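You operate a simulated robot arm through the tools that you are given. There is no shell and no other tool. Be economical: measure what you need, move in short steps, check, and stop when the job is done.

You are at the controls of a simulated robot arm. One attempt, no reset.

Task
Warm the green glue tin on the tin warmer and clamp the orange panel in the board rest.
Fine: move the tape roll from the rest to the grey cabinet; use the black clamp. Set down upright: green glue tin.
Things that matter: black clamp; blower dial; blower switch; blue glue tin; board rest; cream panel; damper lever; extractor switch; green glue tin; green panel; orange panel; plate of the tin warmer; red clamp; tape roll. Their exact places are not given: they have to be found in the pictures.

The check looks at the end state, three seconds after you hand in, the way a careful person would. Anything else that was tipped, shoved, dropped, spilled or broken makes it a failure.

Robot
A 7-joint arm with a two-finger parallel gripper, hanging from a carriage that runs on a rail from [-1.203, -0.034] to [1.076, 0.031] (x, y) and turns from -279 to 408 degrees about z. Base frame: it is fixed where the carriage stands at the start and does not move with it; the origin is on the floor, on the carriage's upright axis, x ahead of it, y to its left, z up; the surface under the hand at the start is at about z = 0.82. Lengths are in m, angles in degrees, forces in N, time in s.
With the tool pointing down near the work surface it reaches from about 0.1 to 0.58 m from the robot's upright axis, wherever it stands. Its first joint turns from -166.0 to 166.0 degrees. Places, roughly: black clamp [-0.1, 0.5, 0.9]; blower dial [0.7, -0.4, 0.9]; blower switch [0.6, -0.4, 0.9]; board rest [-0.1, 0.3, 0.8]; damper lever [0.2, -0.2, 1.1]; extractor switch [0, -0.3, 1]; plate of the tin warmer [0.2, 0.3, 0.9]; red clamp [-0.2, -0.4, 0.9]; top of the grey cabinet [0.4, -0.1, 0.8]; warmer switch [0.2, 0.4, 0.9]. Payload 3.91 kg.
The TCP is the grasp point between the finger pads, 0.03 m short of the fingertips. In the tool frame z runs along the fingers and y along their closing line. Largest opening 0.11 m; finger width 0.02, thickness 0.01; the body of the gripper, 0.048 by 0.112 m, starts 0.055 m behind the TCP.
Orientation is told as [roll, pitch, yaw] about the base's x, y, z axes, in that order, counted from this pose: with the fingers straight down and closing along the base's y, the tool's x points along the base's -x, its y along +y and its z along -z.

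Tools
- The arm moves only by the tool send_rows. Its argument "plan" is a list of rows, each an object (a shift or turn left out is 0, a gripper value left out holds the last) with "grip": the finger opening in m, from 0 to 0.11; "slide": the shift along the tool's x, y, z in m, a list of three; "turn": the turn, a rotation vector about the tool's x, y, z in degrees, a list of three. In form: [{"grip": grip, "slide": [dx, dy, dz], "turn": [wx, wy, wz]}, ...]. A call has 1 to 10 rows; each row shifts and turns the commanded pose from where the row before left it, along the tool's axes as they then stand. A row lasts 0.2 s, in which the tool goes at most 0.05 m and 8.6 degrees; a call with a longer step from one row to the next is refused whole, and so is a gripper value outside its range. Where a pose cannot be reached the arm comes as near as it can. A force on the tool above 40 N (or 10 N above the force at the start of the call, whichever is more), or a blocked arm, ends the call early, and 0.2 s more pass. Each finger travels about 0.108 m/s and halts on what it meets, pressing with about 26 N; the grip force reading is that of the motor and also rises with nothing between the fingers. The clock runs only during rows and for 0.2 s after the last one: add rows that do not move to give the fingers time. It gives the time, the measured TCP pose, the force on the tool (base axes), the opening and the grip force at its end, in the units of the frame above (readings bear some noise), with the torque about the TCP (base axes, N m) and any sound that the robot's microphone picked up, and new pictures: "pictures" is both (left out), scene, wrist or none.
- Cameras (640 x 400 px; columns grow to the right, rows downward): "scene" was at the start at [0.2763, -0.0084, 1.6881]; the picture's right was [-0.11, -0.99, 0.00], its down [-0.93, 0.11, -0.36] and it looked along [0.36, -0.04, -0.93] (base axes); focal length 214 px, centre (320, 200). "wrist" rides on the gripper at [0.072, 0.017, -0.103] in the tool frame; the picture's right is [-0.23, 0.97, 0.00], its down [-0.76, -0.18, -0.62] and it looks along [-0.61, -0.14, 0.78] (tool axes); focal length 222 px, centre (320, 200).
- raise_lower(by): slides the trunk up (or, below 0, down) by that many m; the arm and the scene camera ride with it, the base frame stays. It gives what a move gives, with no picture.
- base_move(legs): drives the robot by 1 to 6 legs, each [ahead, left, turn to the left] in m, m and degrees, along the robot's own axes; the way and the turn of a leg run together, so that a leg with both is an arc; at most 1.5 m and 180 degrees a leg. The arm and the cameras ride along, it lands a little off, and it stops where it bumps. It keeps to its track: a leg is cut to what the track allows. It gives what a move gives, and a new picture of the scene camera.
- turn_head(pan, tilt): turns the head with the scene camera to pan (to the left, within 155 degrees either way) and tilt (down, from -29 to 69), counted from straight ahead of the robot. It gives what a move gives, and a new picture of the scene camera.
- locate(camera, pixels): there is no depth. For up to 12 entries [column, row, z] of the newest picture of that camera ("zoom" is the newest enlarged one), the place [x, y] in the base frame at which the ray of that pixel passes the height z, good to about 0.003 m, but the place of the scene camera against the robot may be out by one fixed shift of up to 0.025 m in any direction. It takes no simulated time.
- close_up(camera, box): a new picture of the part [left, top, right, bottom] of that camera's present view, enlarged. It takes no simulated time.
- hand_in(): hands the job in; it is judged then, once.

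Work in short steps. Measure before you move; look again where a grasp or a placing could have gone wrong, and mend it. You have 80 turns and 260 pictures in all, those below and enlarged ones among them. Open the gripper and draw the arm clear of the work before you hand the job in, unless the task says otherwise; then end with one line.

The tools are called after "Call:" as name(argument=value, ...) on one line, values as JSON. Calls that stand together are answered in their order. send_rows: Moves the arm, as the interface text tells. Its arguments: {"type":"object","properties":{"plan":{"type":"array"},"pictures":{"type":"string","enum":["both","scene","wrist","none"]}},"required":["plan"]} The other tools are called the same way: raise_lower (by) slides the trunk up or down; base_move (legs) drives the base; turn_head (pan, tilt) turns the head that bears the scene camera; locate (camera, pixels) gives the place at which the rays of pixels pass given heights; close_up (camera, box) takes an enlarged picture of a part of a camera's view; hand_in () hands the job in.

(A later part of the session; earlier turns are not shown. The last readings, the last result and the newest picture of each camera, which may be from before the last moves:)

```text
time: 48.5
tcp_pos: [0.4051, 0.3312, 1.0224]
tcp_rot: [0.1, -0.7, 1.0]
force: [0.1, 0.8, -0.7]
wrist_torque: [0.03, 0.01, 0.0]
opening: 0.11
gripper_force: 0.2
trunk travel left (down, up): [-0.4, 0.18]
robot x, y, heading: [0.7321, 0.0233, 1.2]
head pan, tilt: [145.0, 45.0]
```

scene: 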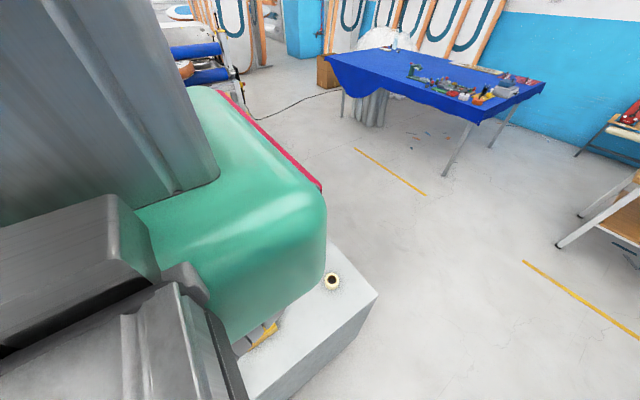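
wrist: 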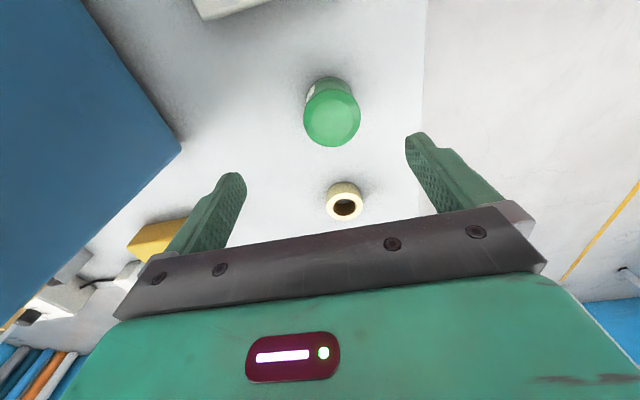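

I find tin centre ≈(0.418,0.343), top ≈0.865. The elbow is hidden near the hood, so I move the carriage +0.1 and stretch the arm rather than fold it, watching from pan 100.

Call:
base_move(legs=[[0.1, 0, -1]])

Call:
turn_head(pan=105, tilt=69)

```text
time: 49.6
tcp_pos: [0.4967, 0.3384, 1.0236]
tcp_rot: [-0.1, -0.1, -0.3]
force: [0.5, 0.2, 0.0]
wrist_torque: [0.02, -0.02, 0.0]
opening: 0.1102
gripper_force: 0.1
trunk travel left (down, up): [-0.4, 0.18]
robot x, y, heading: [0.8314, 0.0212, 0.2]
head pan, tilt: [145.0, 45.0]
```

scene: 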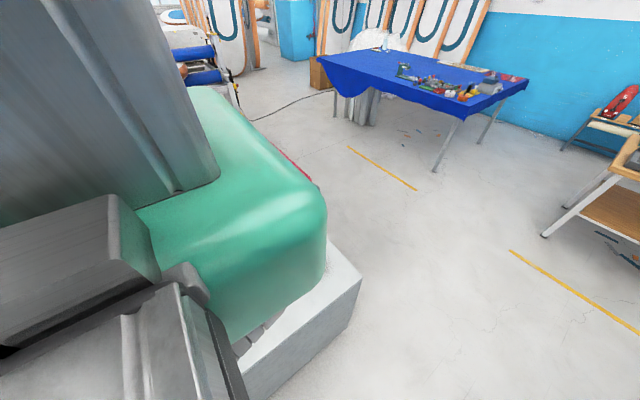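

```text
time: 50.7
tcp_pos: [0.4962, 0.338, 1.0236]
tcp_rot: [0.0, 0.0, -0.3]
force: [-0.6, -0.1, 0.0]
wrist_torque: [0.03, 0.01, 0.0]
opening: 0.11
gripper_force: 0.0
trunk travel left (down, up): [-0.4, 0.18]
robot x, y, heading: [0.8316, 0.0227, 0.3]
head pan, tilt: [105.0, 68.8]
```

scene: 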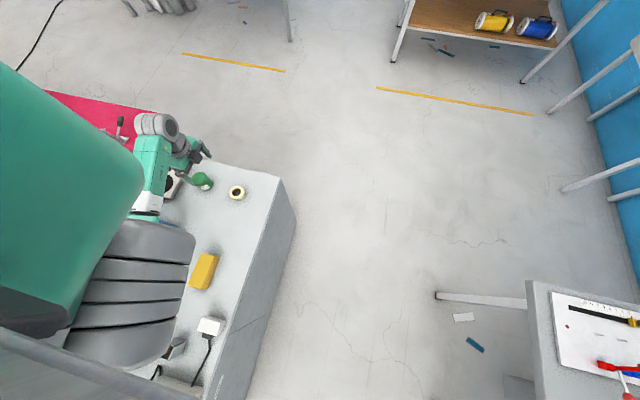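

Now the forearm is visible, passing at (148,205). I check where that is relative to the hood corner (0.425,0.14).

Call:
locate(camera="scene", pixels=[[145, 215, 1.1], [145, 215, 1.2], [135, 180, 1.1], [135, 180, 1.2], [157, 125, 1.2], [238, 192, 0.845]])

Call:
close_up(camera="scene", box=[60, 80, 300, 260])

```text
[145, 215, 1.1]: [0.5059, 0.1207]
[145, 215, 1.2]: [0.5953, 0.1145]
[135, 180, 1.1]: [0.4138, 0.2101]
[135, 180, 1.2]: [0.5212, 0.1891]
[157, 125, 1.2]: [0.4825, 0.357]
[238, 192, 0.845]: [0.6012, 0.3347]
```

```text
2.22 times, centred on (180, 170) of scene
```

zoom: 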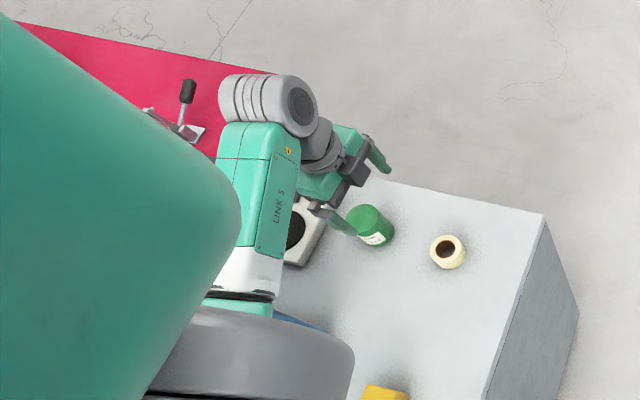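

Forearm passes ~x 0.55 beside the hood: clear. I move over the tin and descend part way.

Call:
send_rows(plan=[{"slide": [0.04, 0.002, 0]}, {"slide": [0.038, 0.003, 0]}, {"slide": [0, 0, 0.04]}, {"slide": [0, 0, 0.03]}, {}], pictures="both")

```text
time: 51.9
tcp_pos: [0.4163, 0.3465, 0.9546]
tcp_rot: [-0.1, -0.2, -0.3]
force: [-0.3, -0.4, 0.7]
wrist_torque: [0.0, 0.0, -0.04]
opening: 0.1099
gripper_force: 0.1
trunk travel left (down, up): [-0.4, 0.18]
robot x, y, heading: [0.8268, 0.0207, 0.4]
head pan, tilt: [105.0, 68.8]
```

scene: 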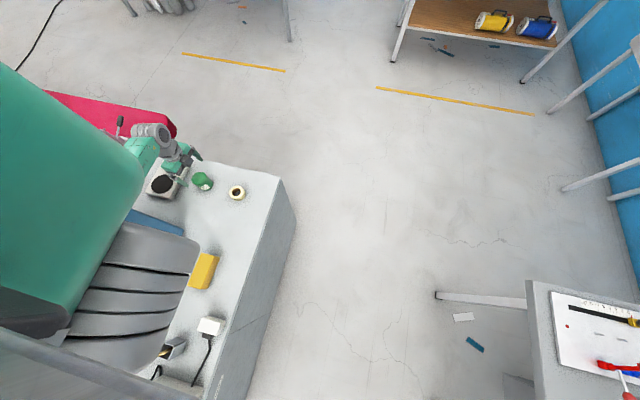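
wrist: 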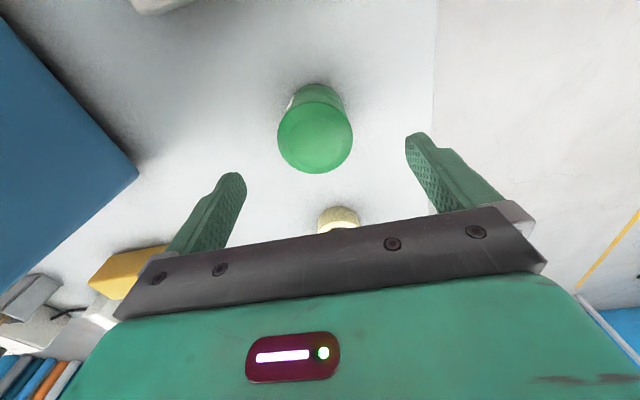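

I check the tin centring at top height before the final descent.

Call:
locate(camera="wrist", pixels=[[315, 133, 0.865], [278, 133, 0.865], [353, 133, 0.865], [315, 173, 0.865]])

Call:
send_rows(plan=[{"slide": [0, 0, 0.02]}, {"slide": [0, 0, 0.02]}, {}], pictures="wrist")

```text
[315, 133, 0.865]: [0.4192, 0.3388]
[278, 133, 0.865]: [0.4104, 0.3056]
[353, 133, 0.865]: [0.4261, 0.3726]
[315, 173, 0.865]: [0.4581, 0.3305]
```

```text
time: 52.7
tcp_pos: [0.4174, 0.3455, 0.9144]
tcp_rot: [0.1, -0.2, -0.3]
force: [-0.4, -0.4, -0.7]
wrist_torque: [-0.02, -0.01, 0.01]
opening: 0.11
gripper_force: 0.1
trunk travel left (down, up): [-0.4, 0.18]
robot x, y, heading: [0.8332, 0.0248, 0.0]
head pan, tilt: [105.0, 68.8]
```

wrist: 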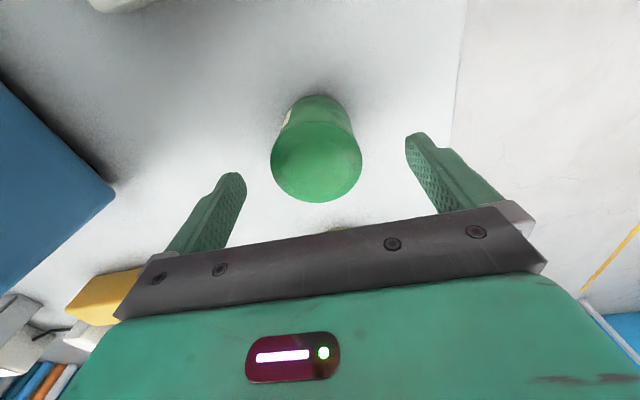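

Width growth implies the tin top is at ≈0.89, centre ≈(0.412,0.344), diameter ≈0.057. I go down to z≈0.865 and close gently.

Call:
send_rows(plan=[{"slide": [0.005, 0, 0.02]}, {"slide": [0, 0, 0.02]}, {"slide": [0, 0, 0.009]}, {"grip": 0.06}, {"grip": 0.05}, {"grip": 0.04}, {"grip": 0.03}, {}], pictures="both")

```text
time: 54.5
tcp_pos: [0.4147, 0.3445, 0.8631]
tcp_rot: [0.0, -0.1, -0.3]
force: [-1.2, 0.9, 0.0]
wrist_torque: [-0.02, -0.01, -0.02]
opening: 0.0613
gripper_force: 26.4
trunk travel left (down, up): [-0.4, 0.18]
robot x, y, heading: [0.8306, 0.0226, 0.3]
head pan, tilt: [105.0, 68.8]
```

scene: 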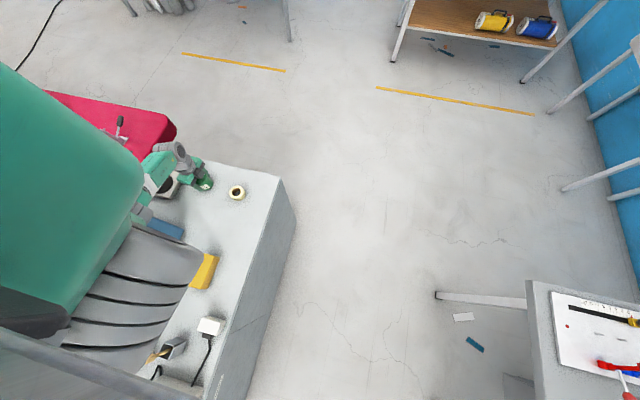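
wrist: 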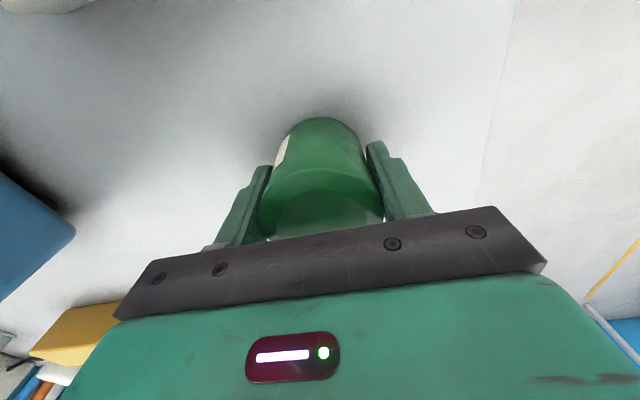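

Tin held (0.061). I lift, swing the arm out to +y, and raise the trunk for the transfer to the left side.

Call:
send_rows(plan=[{"slide": [0, 0, -0.02]}, {"slide": [0, 0, -0.04]}, {"slide": [0, 0, -0.04]}, {"slide": [0, 0, -0.04]}, {"slide": [0, 0, -0.03]}, {"slide": [-0.045, 0.015, 0]}, {"slide": [-0.045, 0.015, 0]}, {"slide": [-0.045, 0.015, 0]}, {"slide": [-0.045, 0.02, 0]}, {}], pictures="none")

Call:
send_rows(plan=[{"slide": [-0.042, 0.025, 0]}, {"slide": [-0.042, 0.025, 0]}, {"slide": [-0.045, 0.02, 0]}, {"slide": [-0.045, 0.02, 0]}, {}], pictures="none")

Call:
raise_lower(by=0.18)

Call:
turn_head(pan=90, tilt=60)

```text
time: 56.7
tcp_pos: [0.5924, 0.4086, 1.0365]
tcp_rot: [0.0, -0.2, -0.2]
force: [0.1, 0.3, -4.1]
wrist_torque: [-0.05, 0.01, 0.0]
opening: 0.0613
gripper_force: 26.2
trunk travel left (down, up): [-0.4, 0.18]
robot x, y, heading: [0.8312, 0.0257, 0.1]
head pan, tilt: [105.0, 68.8]
```

```text
time: 57.9
tcp_pos: [0.765, 0.497, 1.0365]
tcp_rot: [-0.1, -0.1, -0.3]
force: [0.5, 0.5, -4.4]
wrist_torque: [0.01, 0.04, -0.01]
opening: 0.061
gripper_force: 25.8
trunk travel left (down, up): [-0.4, 0.18]
robot x, y, heading: [0.8342, 0.0238, 0.4]
head pan, tilt: [105.0, 68.8]
```

```text
time: 59.9
tcp_pos: [0.7659, 0.4964, 1.2161]
tcp_rot: [0.0, -0.1, -0.3]
force: [1.0, 0.0, -4.7]
wrist_torque: [0.05, -0.01, -0.05]
opening: 0.0612
gripper_force: 25.5
trunk travel left (down, up): [-0.58, 0.0]
robot x, y, heading: [0.8275, 0.0252, 0.3]
head pan, tilt: [105.0, 68.8]
```

```text
time: 60.6
tcp_pos: [0.7655, 0.4974, 1.2172]
tcp_rot: [0.0, -0.1, -0.3]
force: [0.3, -0.1, -4.7]
wrist_torque: [0.0, 0.02, 0.02]
opening: 0.0612
gripper_force: 26.6
trunk travel left (down, up): [-0.58, 0.0]
robot x, y, heading: [0.8267, 0.0214, -0.1]
head pan, tilt: [90.0, 60.0]
```

scene: 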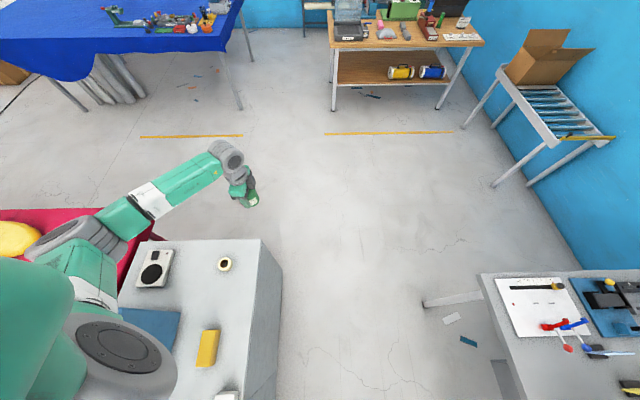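

The arm now bends on the -x side, raised and clear. I drive back to about x=-0.25 in legs.

Call:
base_move(legs=[[-0.5, 0, 0], [-0.57, 0, 0]])

Call:
turn_head(pan=60, tilt=62)

```text
time: 66.4
tcp_pos: [-0.3021, 0.4666, 1.2169]
tcp_rot: [0.0, -0.1, -0.4]
force: [-0.1, -0.3, -4.3]
wrist_torque: [-0.01, 0.04, -0.03]
opening: 0.0614
gripper_force: 26.3
trunk travel left (down, up): [-0.58, 0.0]
robot x, y, heading: [-0.239, -0.0023, 0.3]
head pan, tilt: [90.0, 60.0]
```

scene: 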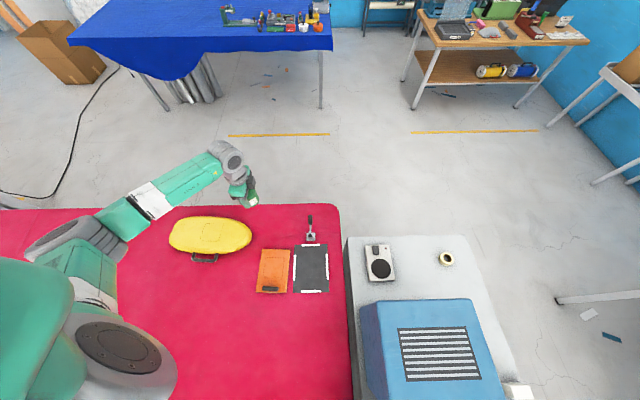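

```text
time: 67.4
tcp_pos: [-0.3023, 0.4663, 1.2172]
tcp_rot: [0.0, -0.1, -0.4]
force: [-0.1, 0.4, -3.8]
wrist_torque: [0.01, 0.04, 0.01]
opening: 0.0614
gripper_force: 26.2
trunk travel left (down, up): [-0.58, 0.0]
robot x, y, heading: [-0.2335, -0.0078, 0.3]
head pan, tilt: [60.0, 62.0]
```

scene: 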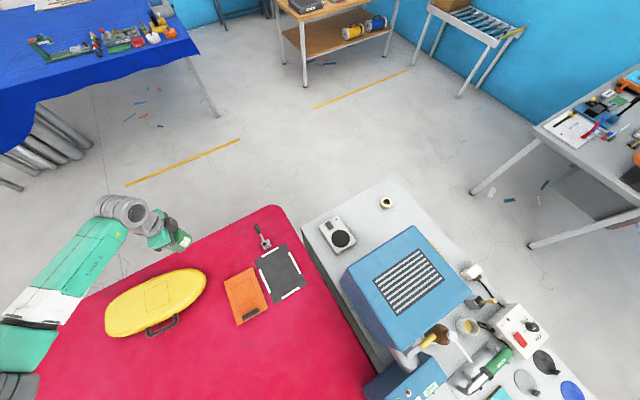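

Hand is over the bench; I move high towards the warmer to see it with the wrist camera.

Call:
send_rows(plan=[{"slide": [-0.045, -0.015, 0]}, {"slide": [-0.045, -0.015, 0]}, {"slide": [-0.045, -0.015, 0]}, {"slide": [-0.045, -0.015, 0]}, {"slide": [-0.045, -0.015, 0]}, {"slide": [-0.045, -0.015, 0]}, {"slide": [-0.045, -0.015, 0]}, {"slide": [-0.045, -0.015, 0]}, {"slide": [-0.045, -0.015, 0]}, {}], pictures="both")

```text
time: 69.6
tcp_pos: [0.1054, 0.3267, 1.2177]
tcp_rot: [0.0, -0.2, -0.3]
force: [-0.7, -0.4, -5.3]
wrist_torque: [-0.01, 0.02, -0.01]
opening: 0.0614
gripper_force: 25.9
trunk travel left (down, up): [-0.58, 0.0]
robot x, y, heading: [-0.2379, -0.0067, 0.3]
head pan, tilt: [60.0, 62.0]
```

scene: 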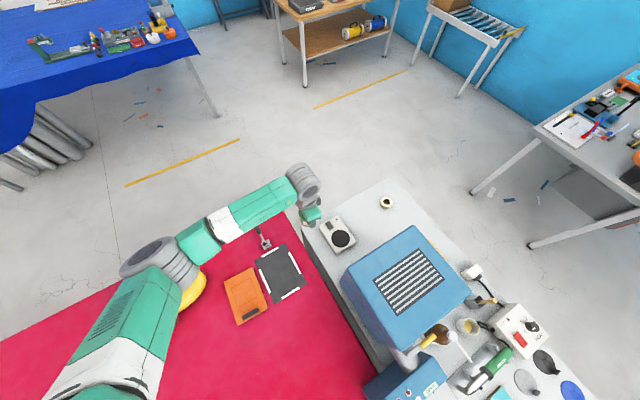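
wrist: 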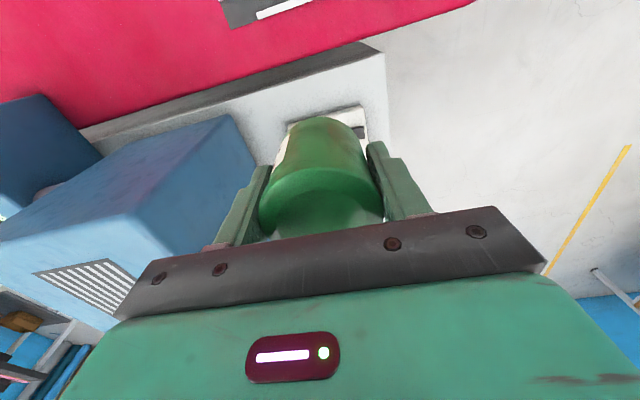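

Elbow is far from the hood. I locate the plate with the scene camera, calibrating by the tape (true (0.572,0.332)) and rest (centre (-0.083,0.297)).

Call:
close_up(camera="scene", box=[240, 180, 420, 310])

```text
3.08 times, centred on (330, 245) of scene
```

zoom: 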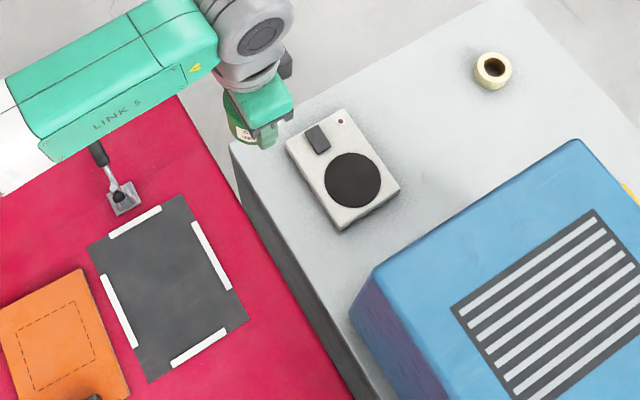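

Call:
locate(camera="zoom", pixels=[[354, 180, 0.87], [324, 180, 0.87], [385, 180, 0.87], [354, 152, 0.87], [354, 208, 0.87], [494, 66, 0.85], [88, 244, 0.82], [182, 195, 0.82], [248, 320, 0.82], [150, 381, 0.82], [317, 138, 0.875], [354, 180, 0.86]])

```text
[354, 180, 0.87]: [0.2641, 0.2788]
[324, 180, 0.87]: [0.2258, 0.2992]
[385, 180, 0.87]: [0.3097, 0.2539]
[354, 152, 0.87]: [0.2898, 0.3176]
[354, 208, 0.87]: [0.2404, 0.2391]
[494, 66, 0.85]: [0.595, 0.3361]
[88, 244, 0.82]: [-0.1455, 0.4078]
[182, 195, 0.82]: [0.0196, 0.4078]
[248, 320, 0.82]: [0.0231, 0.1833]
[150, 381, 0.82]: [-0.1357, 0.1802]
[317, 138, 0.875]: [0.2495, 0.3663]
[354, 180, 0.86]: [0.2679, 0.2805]
```

Correcting by (-0.023,0): plate centre ≈(0.241,0.279), switch ≈(0.227,0.365). I move over the plate and lower the trunk.

Call:
send_rows(plan=[{"slide": [-0.045, -0.016, 0]}, {"slide": [-0.045, -0.016, 0]}, {"slide": [-0.046, -0.0155, 0]}, {}], pictures="none")

Call:
raise_lower(by=-0.18)

Call:
send_rows(plan=[{"slide": [0, 0, 0.04]}, {"slide": [0, 0, 0.03]}, {}], pictures="both")

Call:
close_up(camera="scene", box=[240, 180, 420, 310])

```text
time: 70.6
tcp_pos: [0.2401, 0.2829, 1.2169]
tcp_rot: [0.1, -0.1, -0.2]
force: [0.0, -0.2, -4.2]
wrist_torque: [0.01, 0.01, -0.05]
opening: 0.0613
gripper_force: 25.4
trunk travel left (down, up): [-0.58, 0.0]
robot x, y, heading: [-0.2405, -0.0051, 0.6]
head pan, tilt: [60.0, 62.0]
```

```text
time: 72.6
tcp_pos: [0.2394, 0.2823, 1.0364]
tcp_rot: [0.0, -0.1, -0.3]
force: [-0.5, -0.8, -4.7]
wrist_torque: [0.03, -0.04, 0.02]
opening: 0.0613
gripper_force: 25.9
trunk travel left (down, up): [-0.4, 0.18]
robot x, y, heading: [-0.2361, -0.0085, 0.2]
head pan, tilt: [60.0, 62.0]
```

```text
time: 73.4
tcp_pos: [0.2378, 0.2792, 0.9681]
tcp_rot: [0.0, -0.1, -0.3]
force: [0.4, -0.1, -4.7]
wrist_torque: [-0.01, -0.03, -0.03]
opening: 0.0613
gripper_force: 26.6
trunk travel left (down, up): [-0.4, 0.18]
robot x, y, heading: [-0.2398, -0.0084, 0.3]
head pan, tilt: [60.0, 62.0]
```

scene: 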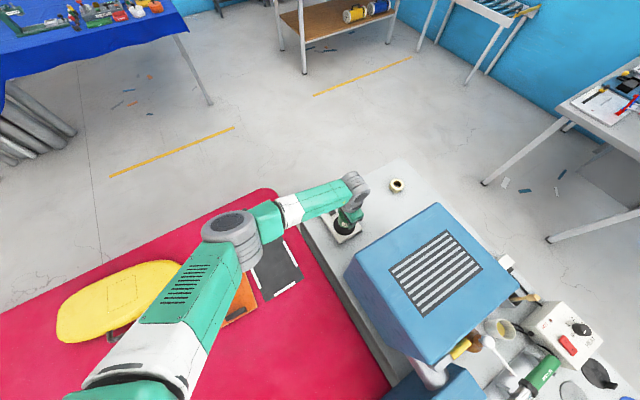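
wrist: 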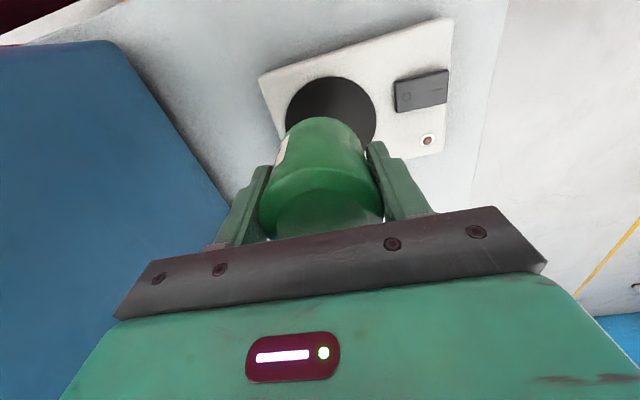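

```text
3.08 times, centred on (330, 245) of scene
```

zoom: 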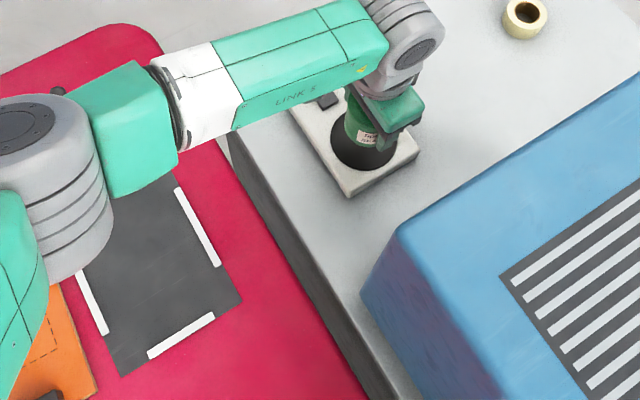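

The plate disc is visible: left (285,108), right (376,115), top (328,76); I measure its centre from the wrist camera.

Call:
locate(camera="wrist", pixels=[[285, 108, 0.87], [376, 112, 0.87], [328, 76, 0.87], [420, 90, 0.875], [260, 77, 0.87], [451, 18, 0.87], [443, 153, 0.87], [428, 140, 0.875]])

Call:
close_up(camera="wrist", box=[240, 0, 480, 200])

```text
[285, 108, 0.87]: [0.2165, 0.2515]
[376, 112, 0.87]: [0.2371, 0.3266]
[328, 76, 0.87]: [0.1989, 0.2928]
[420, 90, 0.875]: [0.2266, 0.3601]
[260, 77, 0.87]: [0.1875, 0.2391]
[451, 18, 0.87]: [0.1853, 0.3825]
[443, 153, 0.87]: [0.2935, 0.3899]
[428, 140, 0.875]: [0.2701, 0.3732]
```

```text
2.00 times, centred on (360, 100) of wrist
```

zoom: 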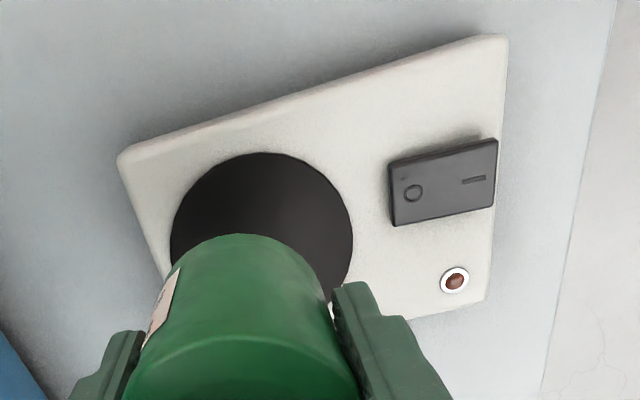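

Plate centre ≈(0.240,0.286), radius 0.041; the rocker shows O at -y and I at +y. I adjust +0.006 in y and descend to near contact.

Call:
send_rows(plan=[{"slide": [-0.001, 0.006, 0.02]}, {"slide": [0, 0, 0.02]}, {"slide": [0, 0, 0.008]}, {}], pictures="none")

Call:
send_rows(plan=[{"slide": [0, 0, 0.003]}, {"slide": [0, 0, 0.003]}, {}], pictures="both")

```text
time: 74.4
tcp_pos: [0.2395, 0.2876, 0.9208]
tcp_rot: [-0.1, -0.1, -0.3]
force: [-0.3, -0.8, -5.0]
wrist_torque: [-0.01, 0.02, -0.02]
opening: 0.0613
gripper_force: 26.1
trunk travel left (down, up): [-0.4, 0.18]
robot x, y, heading: [-0.2366, -0.0051, -0.0]
head pan, tilt: [60.0, 62.0]
```

```text
time: 75.2
tcp_pos: [0.2402, 0.2865, 0.9134]
tcp_rot: [0.0, -0.1, -0.3]
force: [0.9, 0.5, -3.5]
wrist_torque: [-0.03, -0.01, 0.03]
opening: 0.0611
gripper_force: 25.7
trunk travel left (down, up): [-0.4, 0.18]
robot x, y, heading: [-0.237, -0.008, 0.1]
head pan, tilt: [60.0, 62.0]
```

scene: 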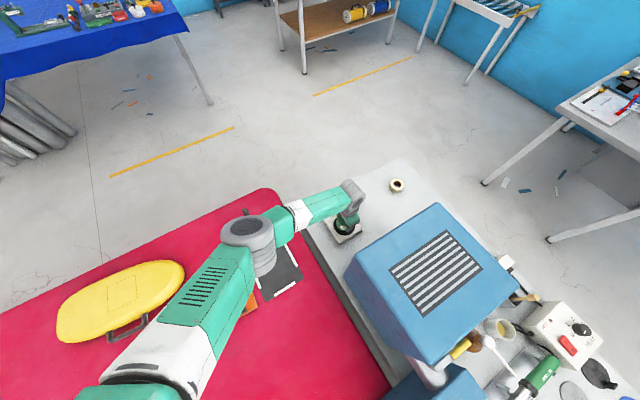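
wrist: 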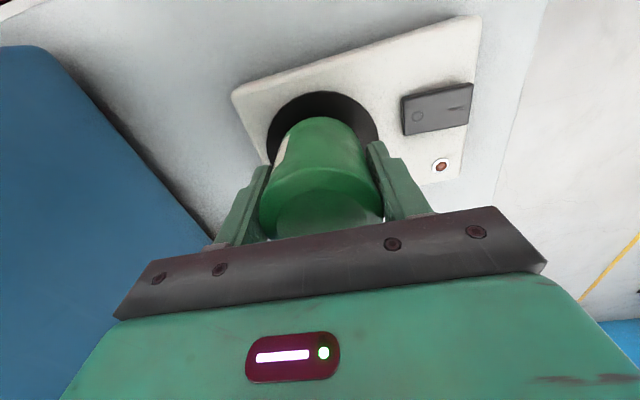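

Force unchanged; continue by small steps until contact.

Call:
send_rows(plan=[{"slide": [0, 0, 0.002]}, {"slide": [0, 0, 0.002]}, {}], pictures="none")

Call:
send_rows(plan=[{"slide": [0, 0, 0.0015]}, {}], pictures="none")

```text
time: 76.0
tcp_pos: [0.2399, 0.2871, 0.9095]
tcp_rot: [0.0, -0.2, -0.3]
force: [-0.1, 0.2, -3.4]
wrist_torque: [0.02, -0.02, -0.01]
opening: 0.0613
gripper_force: 26.3
trunk travel left (down, up): [-0.4, 0.18]
robot x, y, heading: [-0.2373, -0.0048, 0.4]
head pan, tilt: [60.0, 62.0]
```

```text
time: 76.6
tcp_pos: [0.2389, 0.2878, 0.9076]
tcp_rot: [0.0, 0.0, -0.2]
force: [0.6, -0.2, -4.1]
wrist_torque: [-0.04, 0.01, 0.02]
opening: 0.0613
gripper_force: 25.6
trunk travel left (down, up): [-0.4, 0.18]
robot x, y, heading: [-0.2337, -0.0086, 0.4]
head pan, tilt: [60.0, 62.0]
```

Call:
send_rows(plan=[{"slide": [0, 0, 0.002]}, {"slide": [0, 0, 0.0015]}, {}], pictures="none")

Call:
send_rows(plan=[{"slide": [0, 0, 0.0015]}, {}], pictures="wrist")

```text
time: 77.4
tcp_pos: [0.2386, 0.2883, 0.9049]
tcp_rot: [0.1, 0.0, -0.3]
force: [0.0, -0.7, -4.1]
wrist_torque: [0.0, 0.02, 0.03]
opening: 0.0614
gripper_force: 26.1
trunk travel left (down, up): [-0.4, 0.18]
robot x, y, heading: [-0.2365, -0.0073, 0.1]
head pan, tilt: [60.0, 62.0]
```

```text
time: 78.0
tcp_pos: [0.2399, 0.2878, 0.9036]
tcp_rot: [0.0, 0.0, -0.3]
force: [-0.4, 0.7, -4.5]
wrist_torque: [0.0, 0.05, 0.0]
opening: 0.0611
gripper_force: 26.3
trunk travel left (down, up): [-0.4, 0.18]
robot x, y, heading: [-0.2342, -0.0115, 0.3]
head pan, tilt: [60.0, 62.0]
```

wrist: 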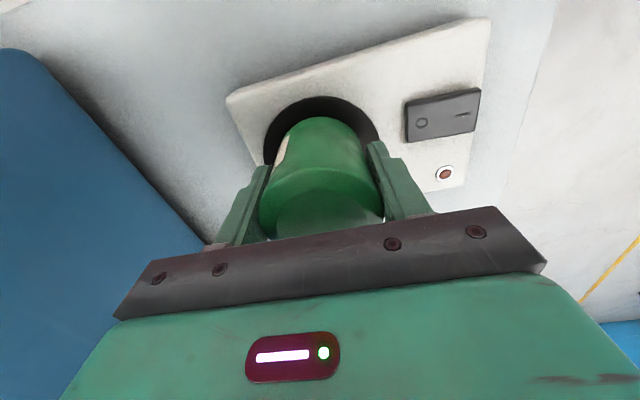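

Plate is lower than guessed; I keep stepping down.

Call:
send_rows(plan=[{"slide": [0, 0, 0.003]}, {"slide": [0, 0, 0.002]}, {}], pictures="none")

Call:
send_rows(plan=[{"slide": [0, 0, 0.003]}, {}], pictures="none")

```text
time: 78.8
tcp_pos: [0.2411, 0.2883, 0.8982]
tcp_rot: [-0.1, -0.1, -0.3]
force: [0.5, -0.6, -4.8]
wrist_torque: [0.01, 0.03, 0.0]
opening: 0.0615
gripper_force: 26.4
trunk travel left (down, up): [-0.4, 0.18]
robot x, y, heading: [-0.2385, -0.0056, 0.2]
head pan, tilt: [60.0, 62.0]
```

```text
time: 79.4
tcp_pos: [0.24, 0.2868, 0.8955]
tcp_rot: [0.0, -0.1, -0.3]
force: [-5.3, -1.5, 9.2]
wrist_torque: [-0.32, -0.09, -0.12]
opening: 0.0614
gripper_force: 26.3
trunk travel left (down, up): [-0.4, 0.18]
robot x, y, heading: [-0.2377, -0.0039, 0.3]
head pan, tilt: [60.0, 62.0]
```

Contact (plate z≈0.853), which moves the plate centre estimate to (0.246,0.284). I nudge by 5 mm while unloaded, set down, and release.

Call:
send_rows(plan=[{"slide": [0, 0, -0.004]}, {"slide": [-0.005, -0.002, 0]}, {"slide": [0, 0, 0.003]}, {"slide": [0, 0, 0.001]}, {}], pictures="none")

Call:
send_rows(plan=[{"grip": 0.07}, {"grip": 0.09}, {"grip": 0.11}, {"grip": 0.11}, {"slide": [0, 0, -0.02]}, {"slide": [0, 0, -0.04]}, {"slide": [0, 0, -0.05]}, {}], pictures="both")

```text
time: 80.6
tcp_pos: [0.2458, 0.2866, 0.8964]
tcp_rot: [-0.1, -0.1, -0.3]
force: [-6.0, -2.7, 12.9]
wrist_torque: [-0.29, -0.04, -0.1]
opening: 0.0614
gripper_force: 26.1
trunk travel left (down, up): [-0.4, 0.18]
robot x, y, heading: [-0.2382, -0.01, 0.0]
head pan, tilt: [60.0, 62.0]
```

```text
time: 82.4
tcp_pos: [0.244, 0.2876, 1.0083]
tcp_rot: [0.0, -0.1, -0.4]
force: [0.4, 0.4, -1.1]
wrist_torque: [-0.05, 0.03, 0.0]
opening: 0.1098
gripper_force: 0.1
trunk travel left (down, up): [-0.4, 0.18]
robot x, y, heading: [-0.2312, -0.0089, 0.3]
head pan, tilt: [60.0, 62.0]
```

scene: 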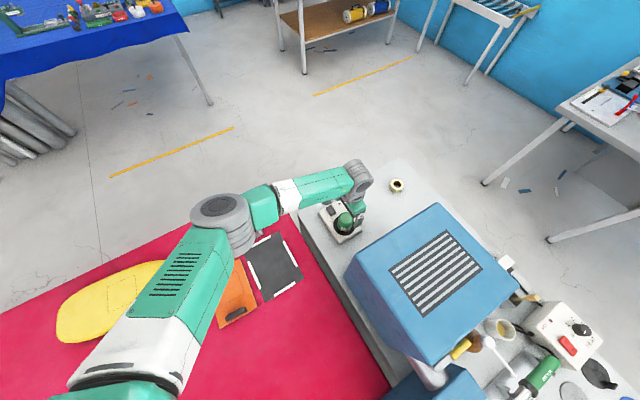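
wrist: 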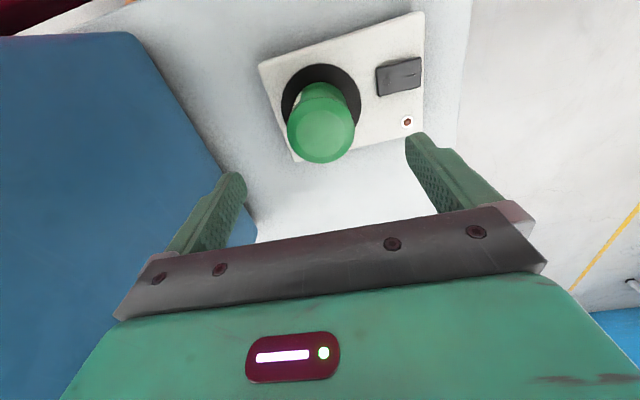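

The tin stands on the plate. Now the rocker: close-up for its I side.

Call:
close_up(camera="wrist", box=[270, 0, 470, 180])

Call:
locate(camera="wrist", pixels=[[376, 68, 0.862], [421, 58, 0.862], [423, 86, 0.862], [379, 96, 0.862], [410, 74, 0.862], [407, 122, 0.855]])

```text
2.22 times, centred on (370, 90) of wrist
```

zoom: 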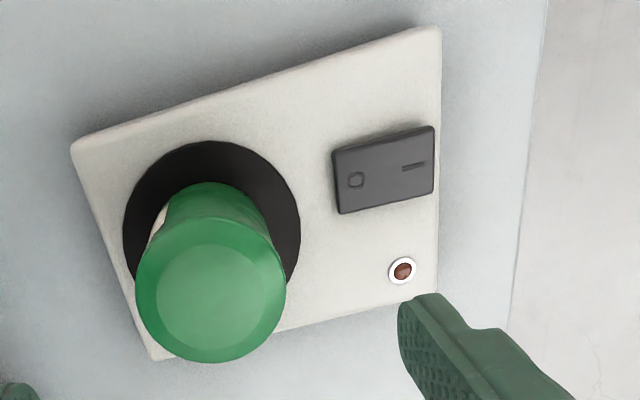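

```text
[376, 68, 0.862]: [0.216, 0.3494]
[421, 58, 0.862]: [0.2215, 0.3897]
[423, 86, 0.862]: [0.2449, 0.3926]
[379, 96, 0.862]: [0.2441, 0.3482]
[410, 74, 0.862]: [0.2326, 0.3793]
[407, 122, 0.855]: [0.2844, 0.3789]
```

Rocker spans y 0.349..0.391, I mark at (0.232,0.380). I close the fingers, move above (0.231,0.383) and descend to a light hover.

Call:
send_rows(plan=[{"grip": 0.05, "slide": [0.004, 0.03, 0]}, {"grip": 0, "slide": [0.005, 0.035, 0]}, {"slide": [0.004, 0.03, 0]}, {}, {}, {"slide": [0, 0, 0.04]}, {"slide": [0, 0, 0.04]}, {"slide": [0, 0, 0.018]}, {}], pictures="wrist")

```text
time: 84.4
tcp_pos: [0.2275, 0.3745, 0.9073]
tcp_rot: [0.0, -0.1, -0.3]
force: [0.0, -0.5, 0.0]
wrist_torque: [0.04, -0.02, 0.0]
opening: 0.0
gripper_force: 25.9
out of reach, approached as far as the arm can: row 8
trunk travel left (down, up): [-0.4, 0.18]
robot x, y, heading: [-0.2378, -0.0082, 0.3]
head pan, tilt: [60.0, 62.0]
```

wrist: 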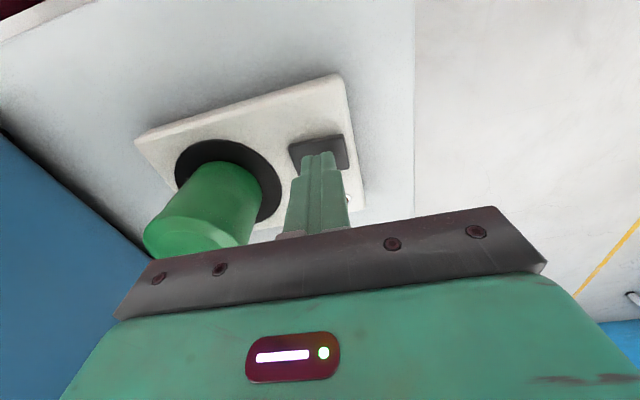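

Slightly out of reach; I rise a little, drive the carriage +0.07, and compensate.

Call:
send_rows(plan=[{"slide": [0, 0, -0.04]}, {}], pictures="none")

Call:
base_move(legs=[[0.07, 0, 0]])

Call:
send_rows(plan=[{"slide": [0.035, 0.005, 0]}, {"slide": [0.032, 0.003, 0]}, {}], pictures="wrist")

```text
time: 85.0
tcp_pos: [0.2278, 0.3747, 0.9486]
tcp_rot: [0.0, -0.2, -0.2]
force: [-0.2, -0.1, -0.2]
wrist_torque: [0.0, 0.01, -0.01]
opening: 0.0
gripper_force: 26.1
trunk travel left (down, up): [-0.4, 0.18]
robot x, y, heading: [-0.2394, -0.0049, 0.1]
head pan, tilt: [60.0, 62.0]
```

```text
time: 86.0
tcp_pos: [0.2956, 0.3778, 0.9485]
tcp_rot: [0.0, -0.1, -0.3]
force: [-0.3, 0.3, 0.3]
wrist_torque: [0.01, 0.0, 0.02]
opening: 0.0
gripper_force: 26.4
trunk travel left (down, up): [-0.4, 0.18]
robot x, y, heading: [-0.1658, -0.0041, 0.3]
head pan, tilt: [60.0, 62.0]
```

scene: 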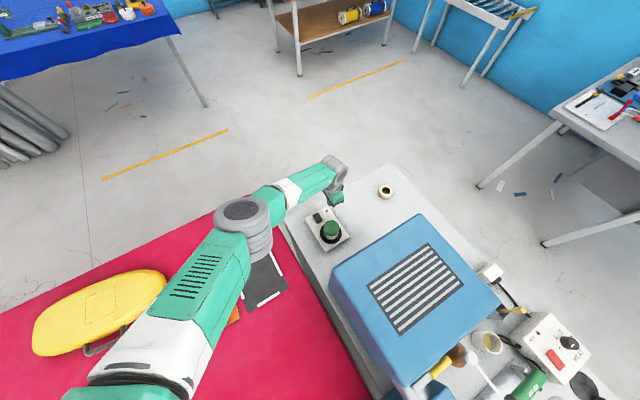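

```text
time: 86.8
tcp_pos: [0.2295, 0.3867, 0.9484]
tcp_rot: [0.0, -0.1, -0.3]
force: [-0.4, 0.0, -0.2]
wrist_torque: [0.01, -0.01, 0.05]
opening: 0.0
gripper_force: 25.6
trunk travel left (down, up): [-0.4, 0.18]
robot x, y, heading: [-0.1688, -0.0072, 0.1]
head pan, tilt: [60.0, 62.0]
```

wrist: 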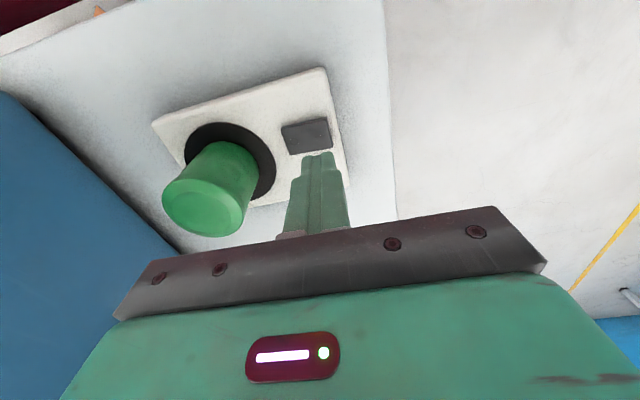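

I re-locate the rocker from here.

Call:
locate(camera="wrist", pixels=[[282, 127, 0.862], [327, 117, 0.862], [332, 146, 0.862], [290, 155, 0.862], [317, 152, 0.918]])

Call:
close_up(camera="wrist", box=[240, 80, 400, 200])

```text
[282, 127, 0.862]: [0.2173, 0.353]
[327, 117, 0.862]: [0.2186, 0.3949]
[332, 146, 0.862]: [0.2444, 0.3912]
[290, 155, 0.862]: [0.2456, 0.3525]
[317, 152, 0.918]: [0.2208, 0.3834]
```

```text
3.33 times, centred on (320, 140) of wrist
```

zoom: 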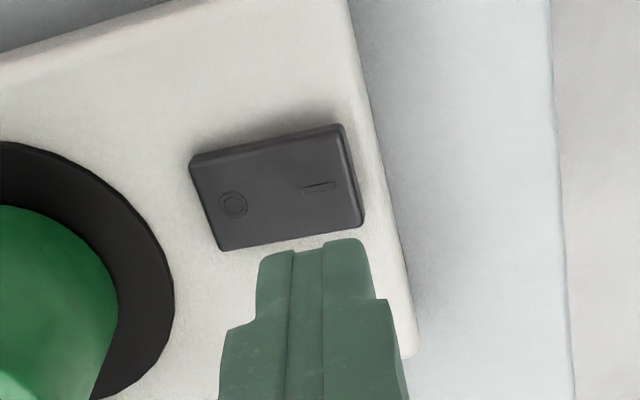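

Aligned over the I end. I descend to near contact and press in small steps.

Call:
send_rows(plan=[{"slide": [0, -0.002, 0.03]}, {"slide": [0, 0, 0.015]}, {"slide": [0, 0, 0.004]}, {"slide": [0, 0, 0.004]}, {"slide": [0, 0, 0.003]}, {}], pictures="wrist")

Call:
close_up(camera="wrist", box=[240, 80, 440, 220])

```text
time: 88.2
tcp_pos: [0.23, 0.3826, 0.8923]
tcp_rot: [0.1, -0.1, -0.3]
force: [0.7, 0.7, 0.1]
wrist_torque: [0.01, 0.01, 0.03]
opening: 0.0
gripper_force: 25.7
trunk travel left (down, up): [-0.4, 0.18]
robot x, y, heading: [-0.1687, -0.0048, 0.2]
head pan, tilt: [60.0, 62.0]
```

wrist: 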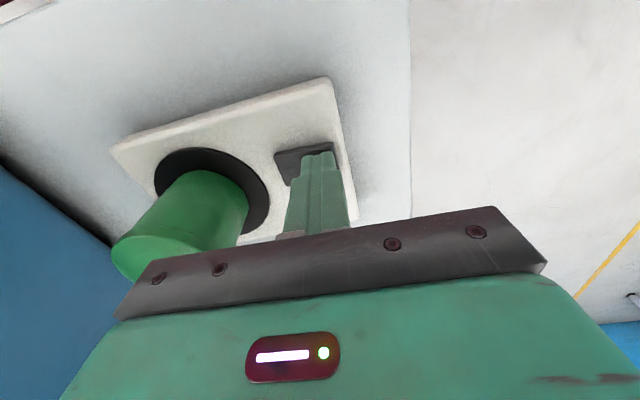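

```text
2.86 times, centred on (340, 150) of wrist
```

zoom: 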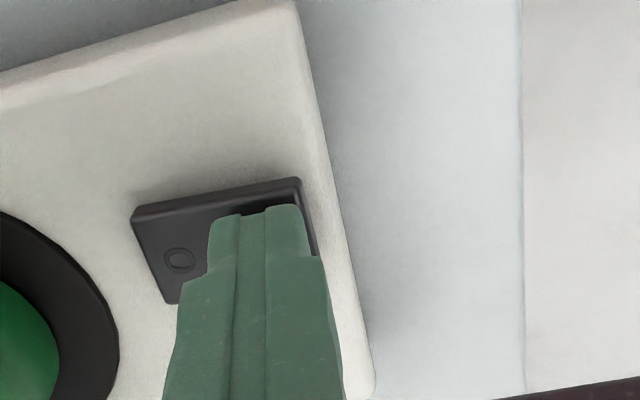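

Still no contact at 0.892; further small steps.

Call:
send_rows(plan=[{"slide": [0, 0, 0.003]}, {"slide": [0, 0, 0.003]}, {}], pictures="none")

Call:
send_rows(plan=[{"slide": [0, 0, 0.002]}, {}], pictures="wrist")

```text
time: 89.0
tcp_pos: [0.2293, 0.3846, 0.8885]
tcp_rot: [0.0, -0.2, -0.2]
force: [-8.0, -4.2, 27.7]
wrist_torque: [-0.37, 0.22, -0.1]
opening: 0.0001
gripper_force: 25.7
trunk travel left (down, up): [-0.4, 0.18]
robot x, y, heading: [-0.1732, -0.0073, 0.4]
head pan, tilt: [60.0, 62.0]
heard: click
```

```text
time: 89.3
tcp_pos: [0.2293, 0.3845, 0.8875]
tcp_rot: [0.0, 0.0, -0.2]
force: [-6.9, -4.4, 21.3]
wrist_torque: [-0.39, 0.14, -0.04]
opening: 0.0002
gripper_force: 26.2
trunk travel left (down, up): [-0.4, 0.18]
robot x, y, heading: [-0.1688, -0.0031, 0.2]
head pan, tilt: [60.0, 62.0]
stopped in row 1: the force on the tool passed its limit at 47 N (the readings are from after the stop); the commanded pose is now the measured one
```

wrist: 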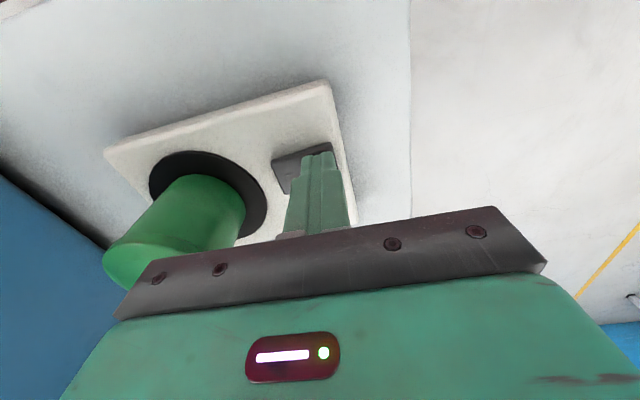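

A click was heard. I lift away and move toward -x/+y to check the LED and rocker.

Call:
send_rows(plan=[{"slide": [0, 0, -0.03]}, {"slide": [0, 0, -0.05]}, {"slide": [0, 0, -0.05]}, {"slide": [0.045, 0, 0]}, {"slide": [0.045, 0, 0]}, {}], pictures="both")

Call:
close_up(camera="wrist", box=[220, 80, 420, 220])

```text
time: 90.7
tcp_pos: [0.1388, 0.3823, 1.015]
tcp_rot: [0.1, 0.0, -0.3]
force: [-0.1, 0.6, 0.1]
wrist_torque: [-0.01, -0.04, -0.04]
opening: 0.0
gripper_force: 25.9
trunk travel left (down, up): [-0.4, 0.18]
robot x, y, heading: [-0.1698, -0.0062, 0.3]
head pan, tilt: [60.0, 62.0]
```

scene: 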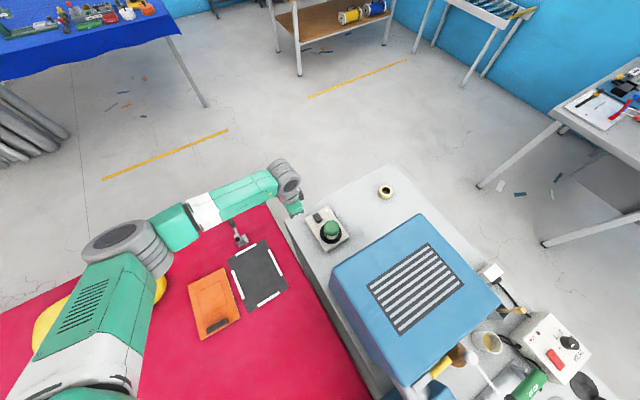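
wrist: 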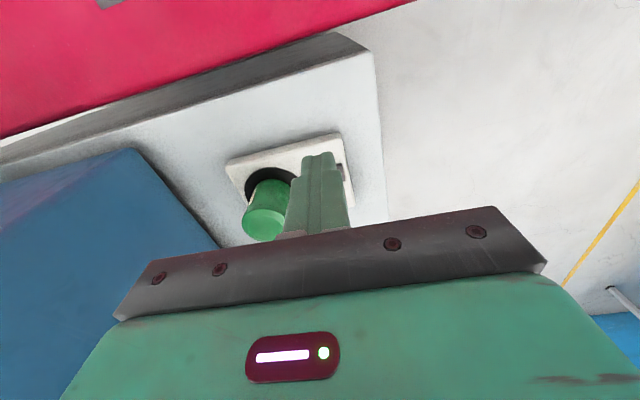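

```text
2.86 times, centred on (320, 150) of wrist
```

zoom: 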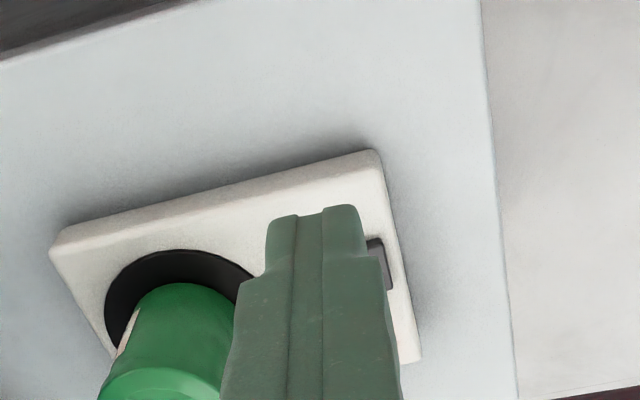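

I check the LED through the scene camera.

Call:
close_up(camera="scene", box=[290, 190, 370, 250])

```text
6.67 times, centred on (330, 220) of scene
```

zoom: 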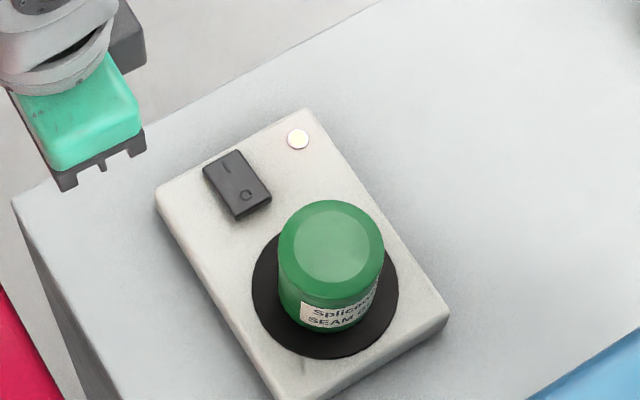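

The LED is lit: the warmer is on. Now to the panel: drive to x≈-0.55, open, and move above the panel handle.

Call:
base_move(legs=[[-0.38, 0, 0]])

Call:
send_rows(plan=[{"grip": 0.05, "slide": [0, -0.04, 0]}, {"slide": [0.01, -0.04, 0]}, {"slide": [0.01, -0.04, 0]}, {"slide": [0, -0.04, 0]}, {}], pictures="both")

```text
time: 93.2
tcp_pos: [-0.2439, 0.3717, 1.0153]
tcp_rot: [0.0, -0.2, -0.5]
force: [-0.4, 0.8, -0.2]
wrist_torque: [-0.02, -0.03, 0.02]
opening: 0.0
gripper_force: 26.2
trunk travel left (down, up): [-0.4, 0.18]
robot x, y, heading: [-0.5529, -0.0159, 0.3]
head pan, tilt: [60.0, 62.0]
```

scene: 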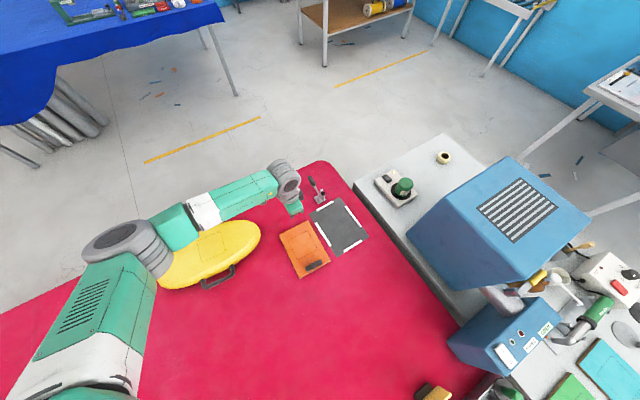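

```text
time: 94.4
tcp_pos: [-0.2646, 0.2126, 1.017]
tcp_rot: [0.0, -0.1, -0.5]
force: [0.8, -0.6, -0.3]
wrist_torque: [0.0, -0.02, 0.0]
opening: 0.0503
gripper_force: 0.1
trunk travel left (down, up): [-0.4, 0.18]
robot x, y, heading: [-0.5534, -0.013, -0.0]
head pan, tilt: [60.0, 62.0]
```

scene: 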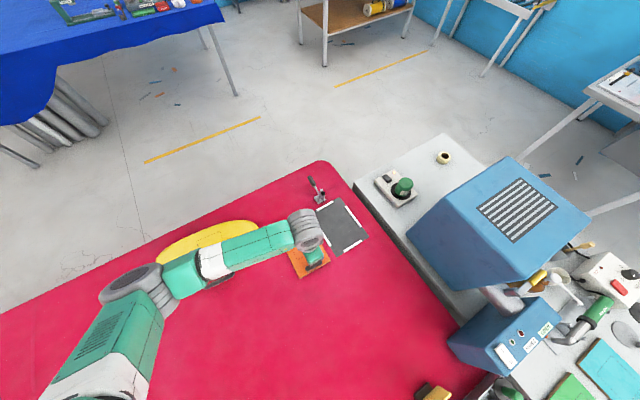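
wrist: 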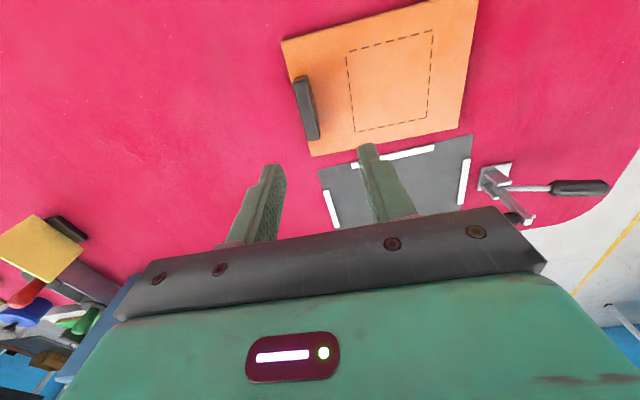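

I measure the panel corners, handle and the rest pocket from this one picture.

Call:
close_up(camera="wrist", box=[260, 0, 500, 150])

Call:
close_up(camera="wrist", box=[280, 120, 480, 245])

```text
2.67 times, centred on (380, 75) of wrist
```

zoom: 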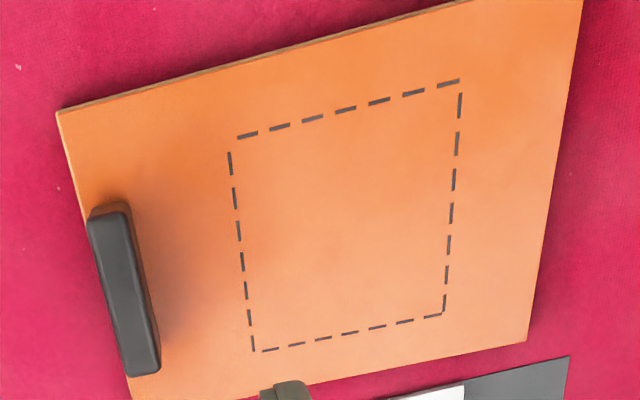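

```text
3.20 times, centred on (380, 182) of wrist
```

zoom: 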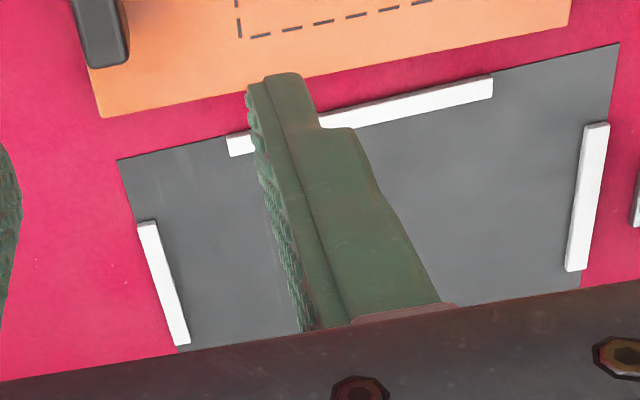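

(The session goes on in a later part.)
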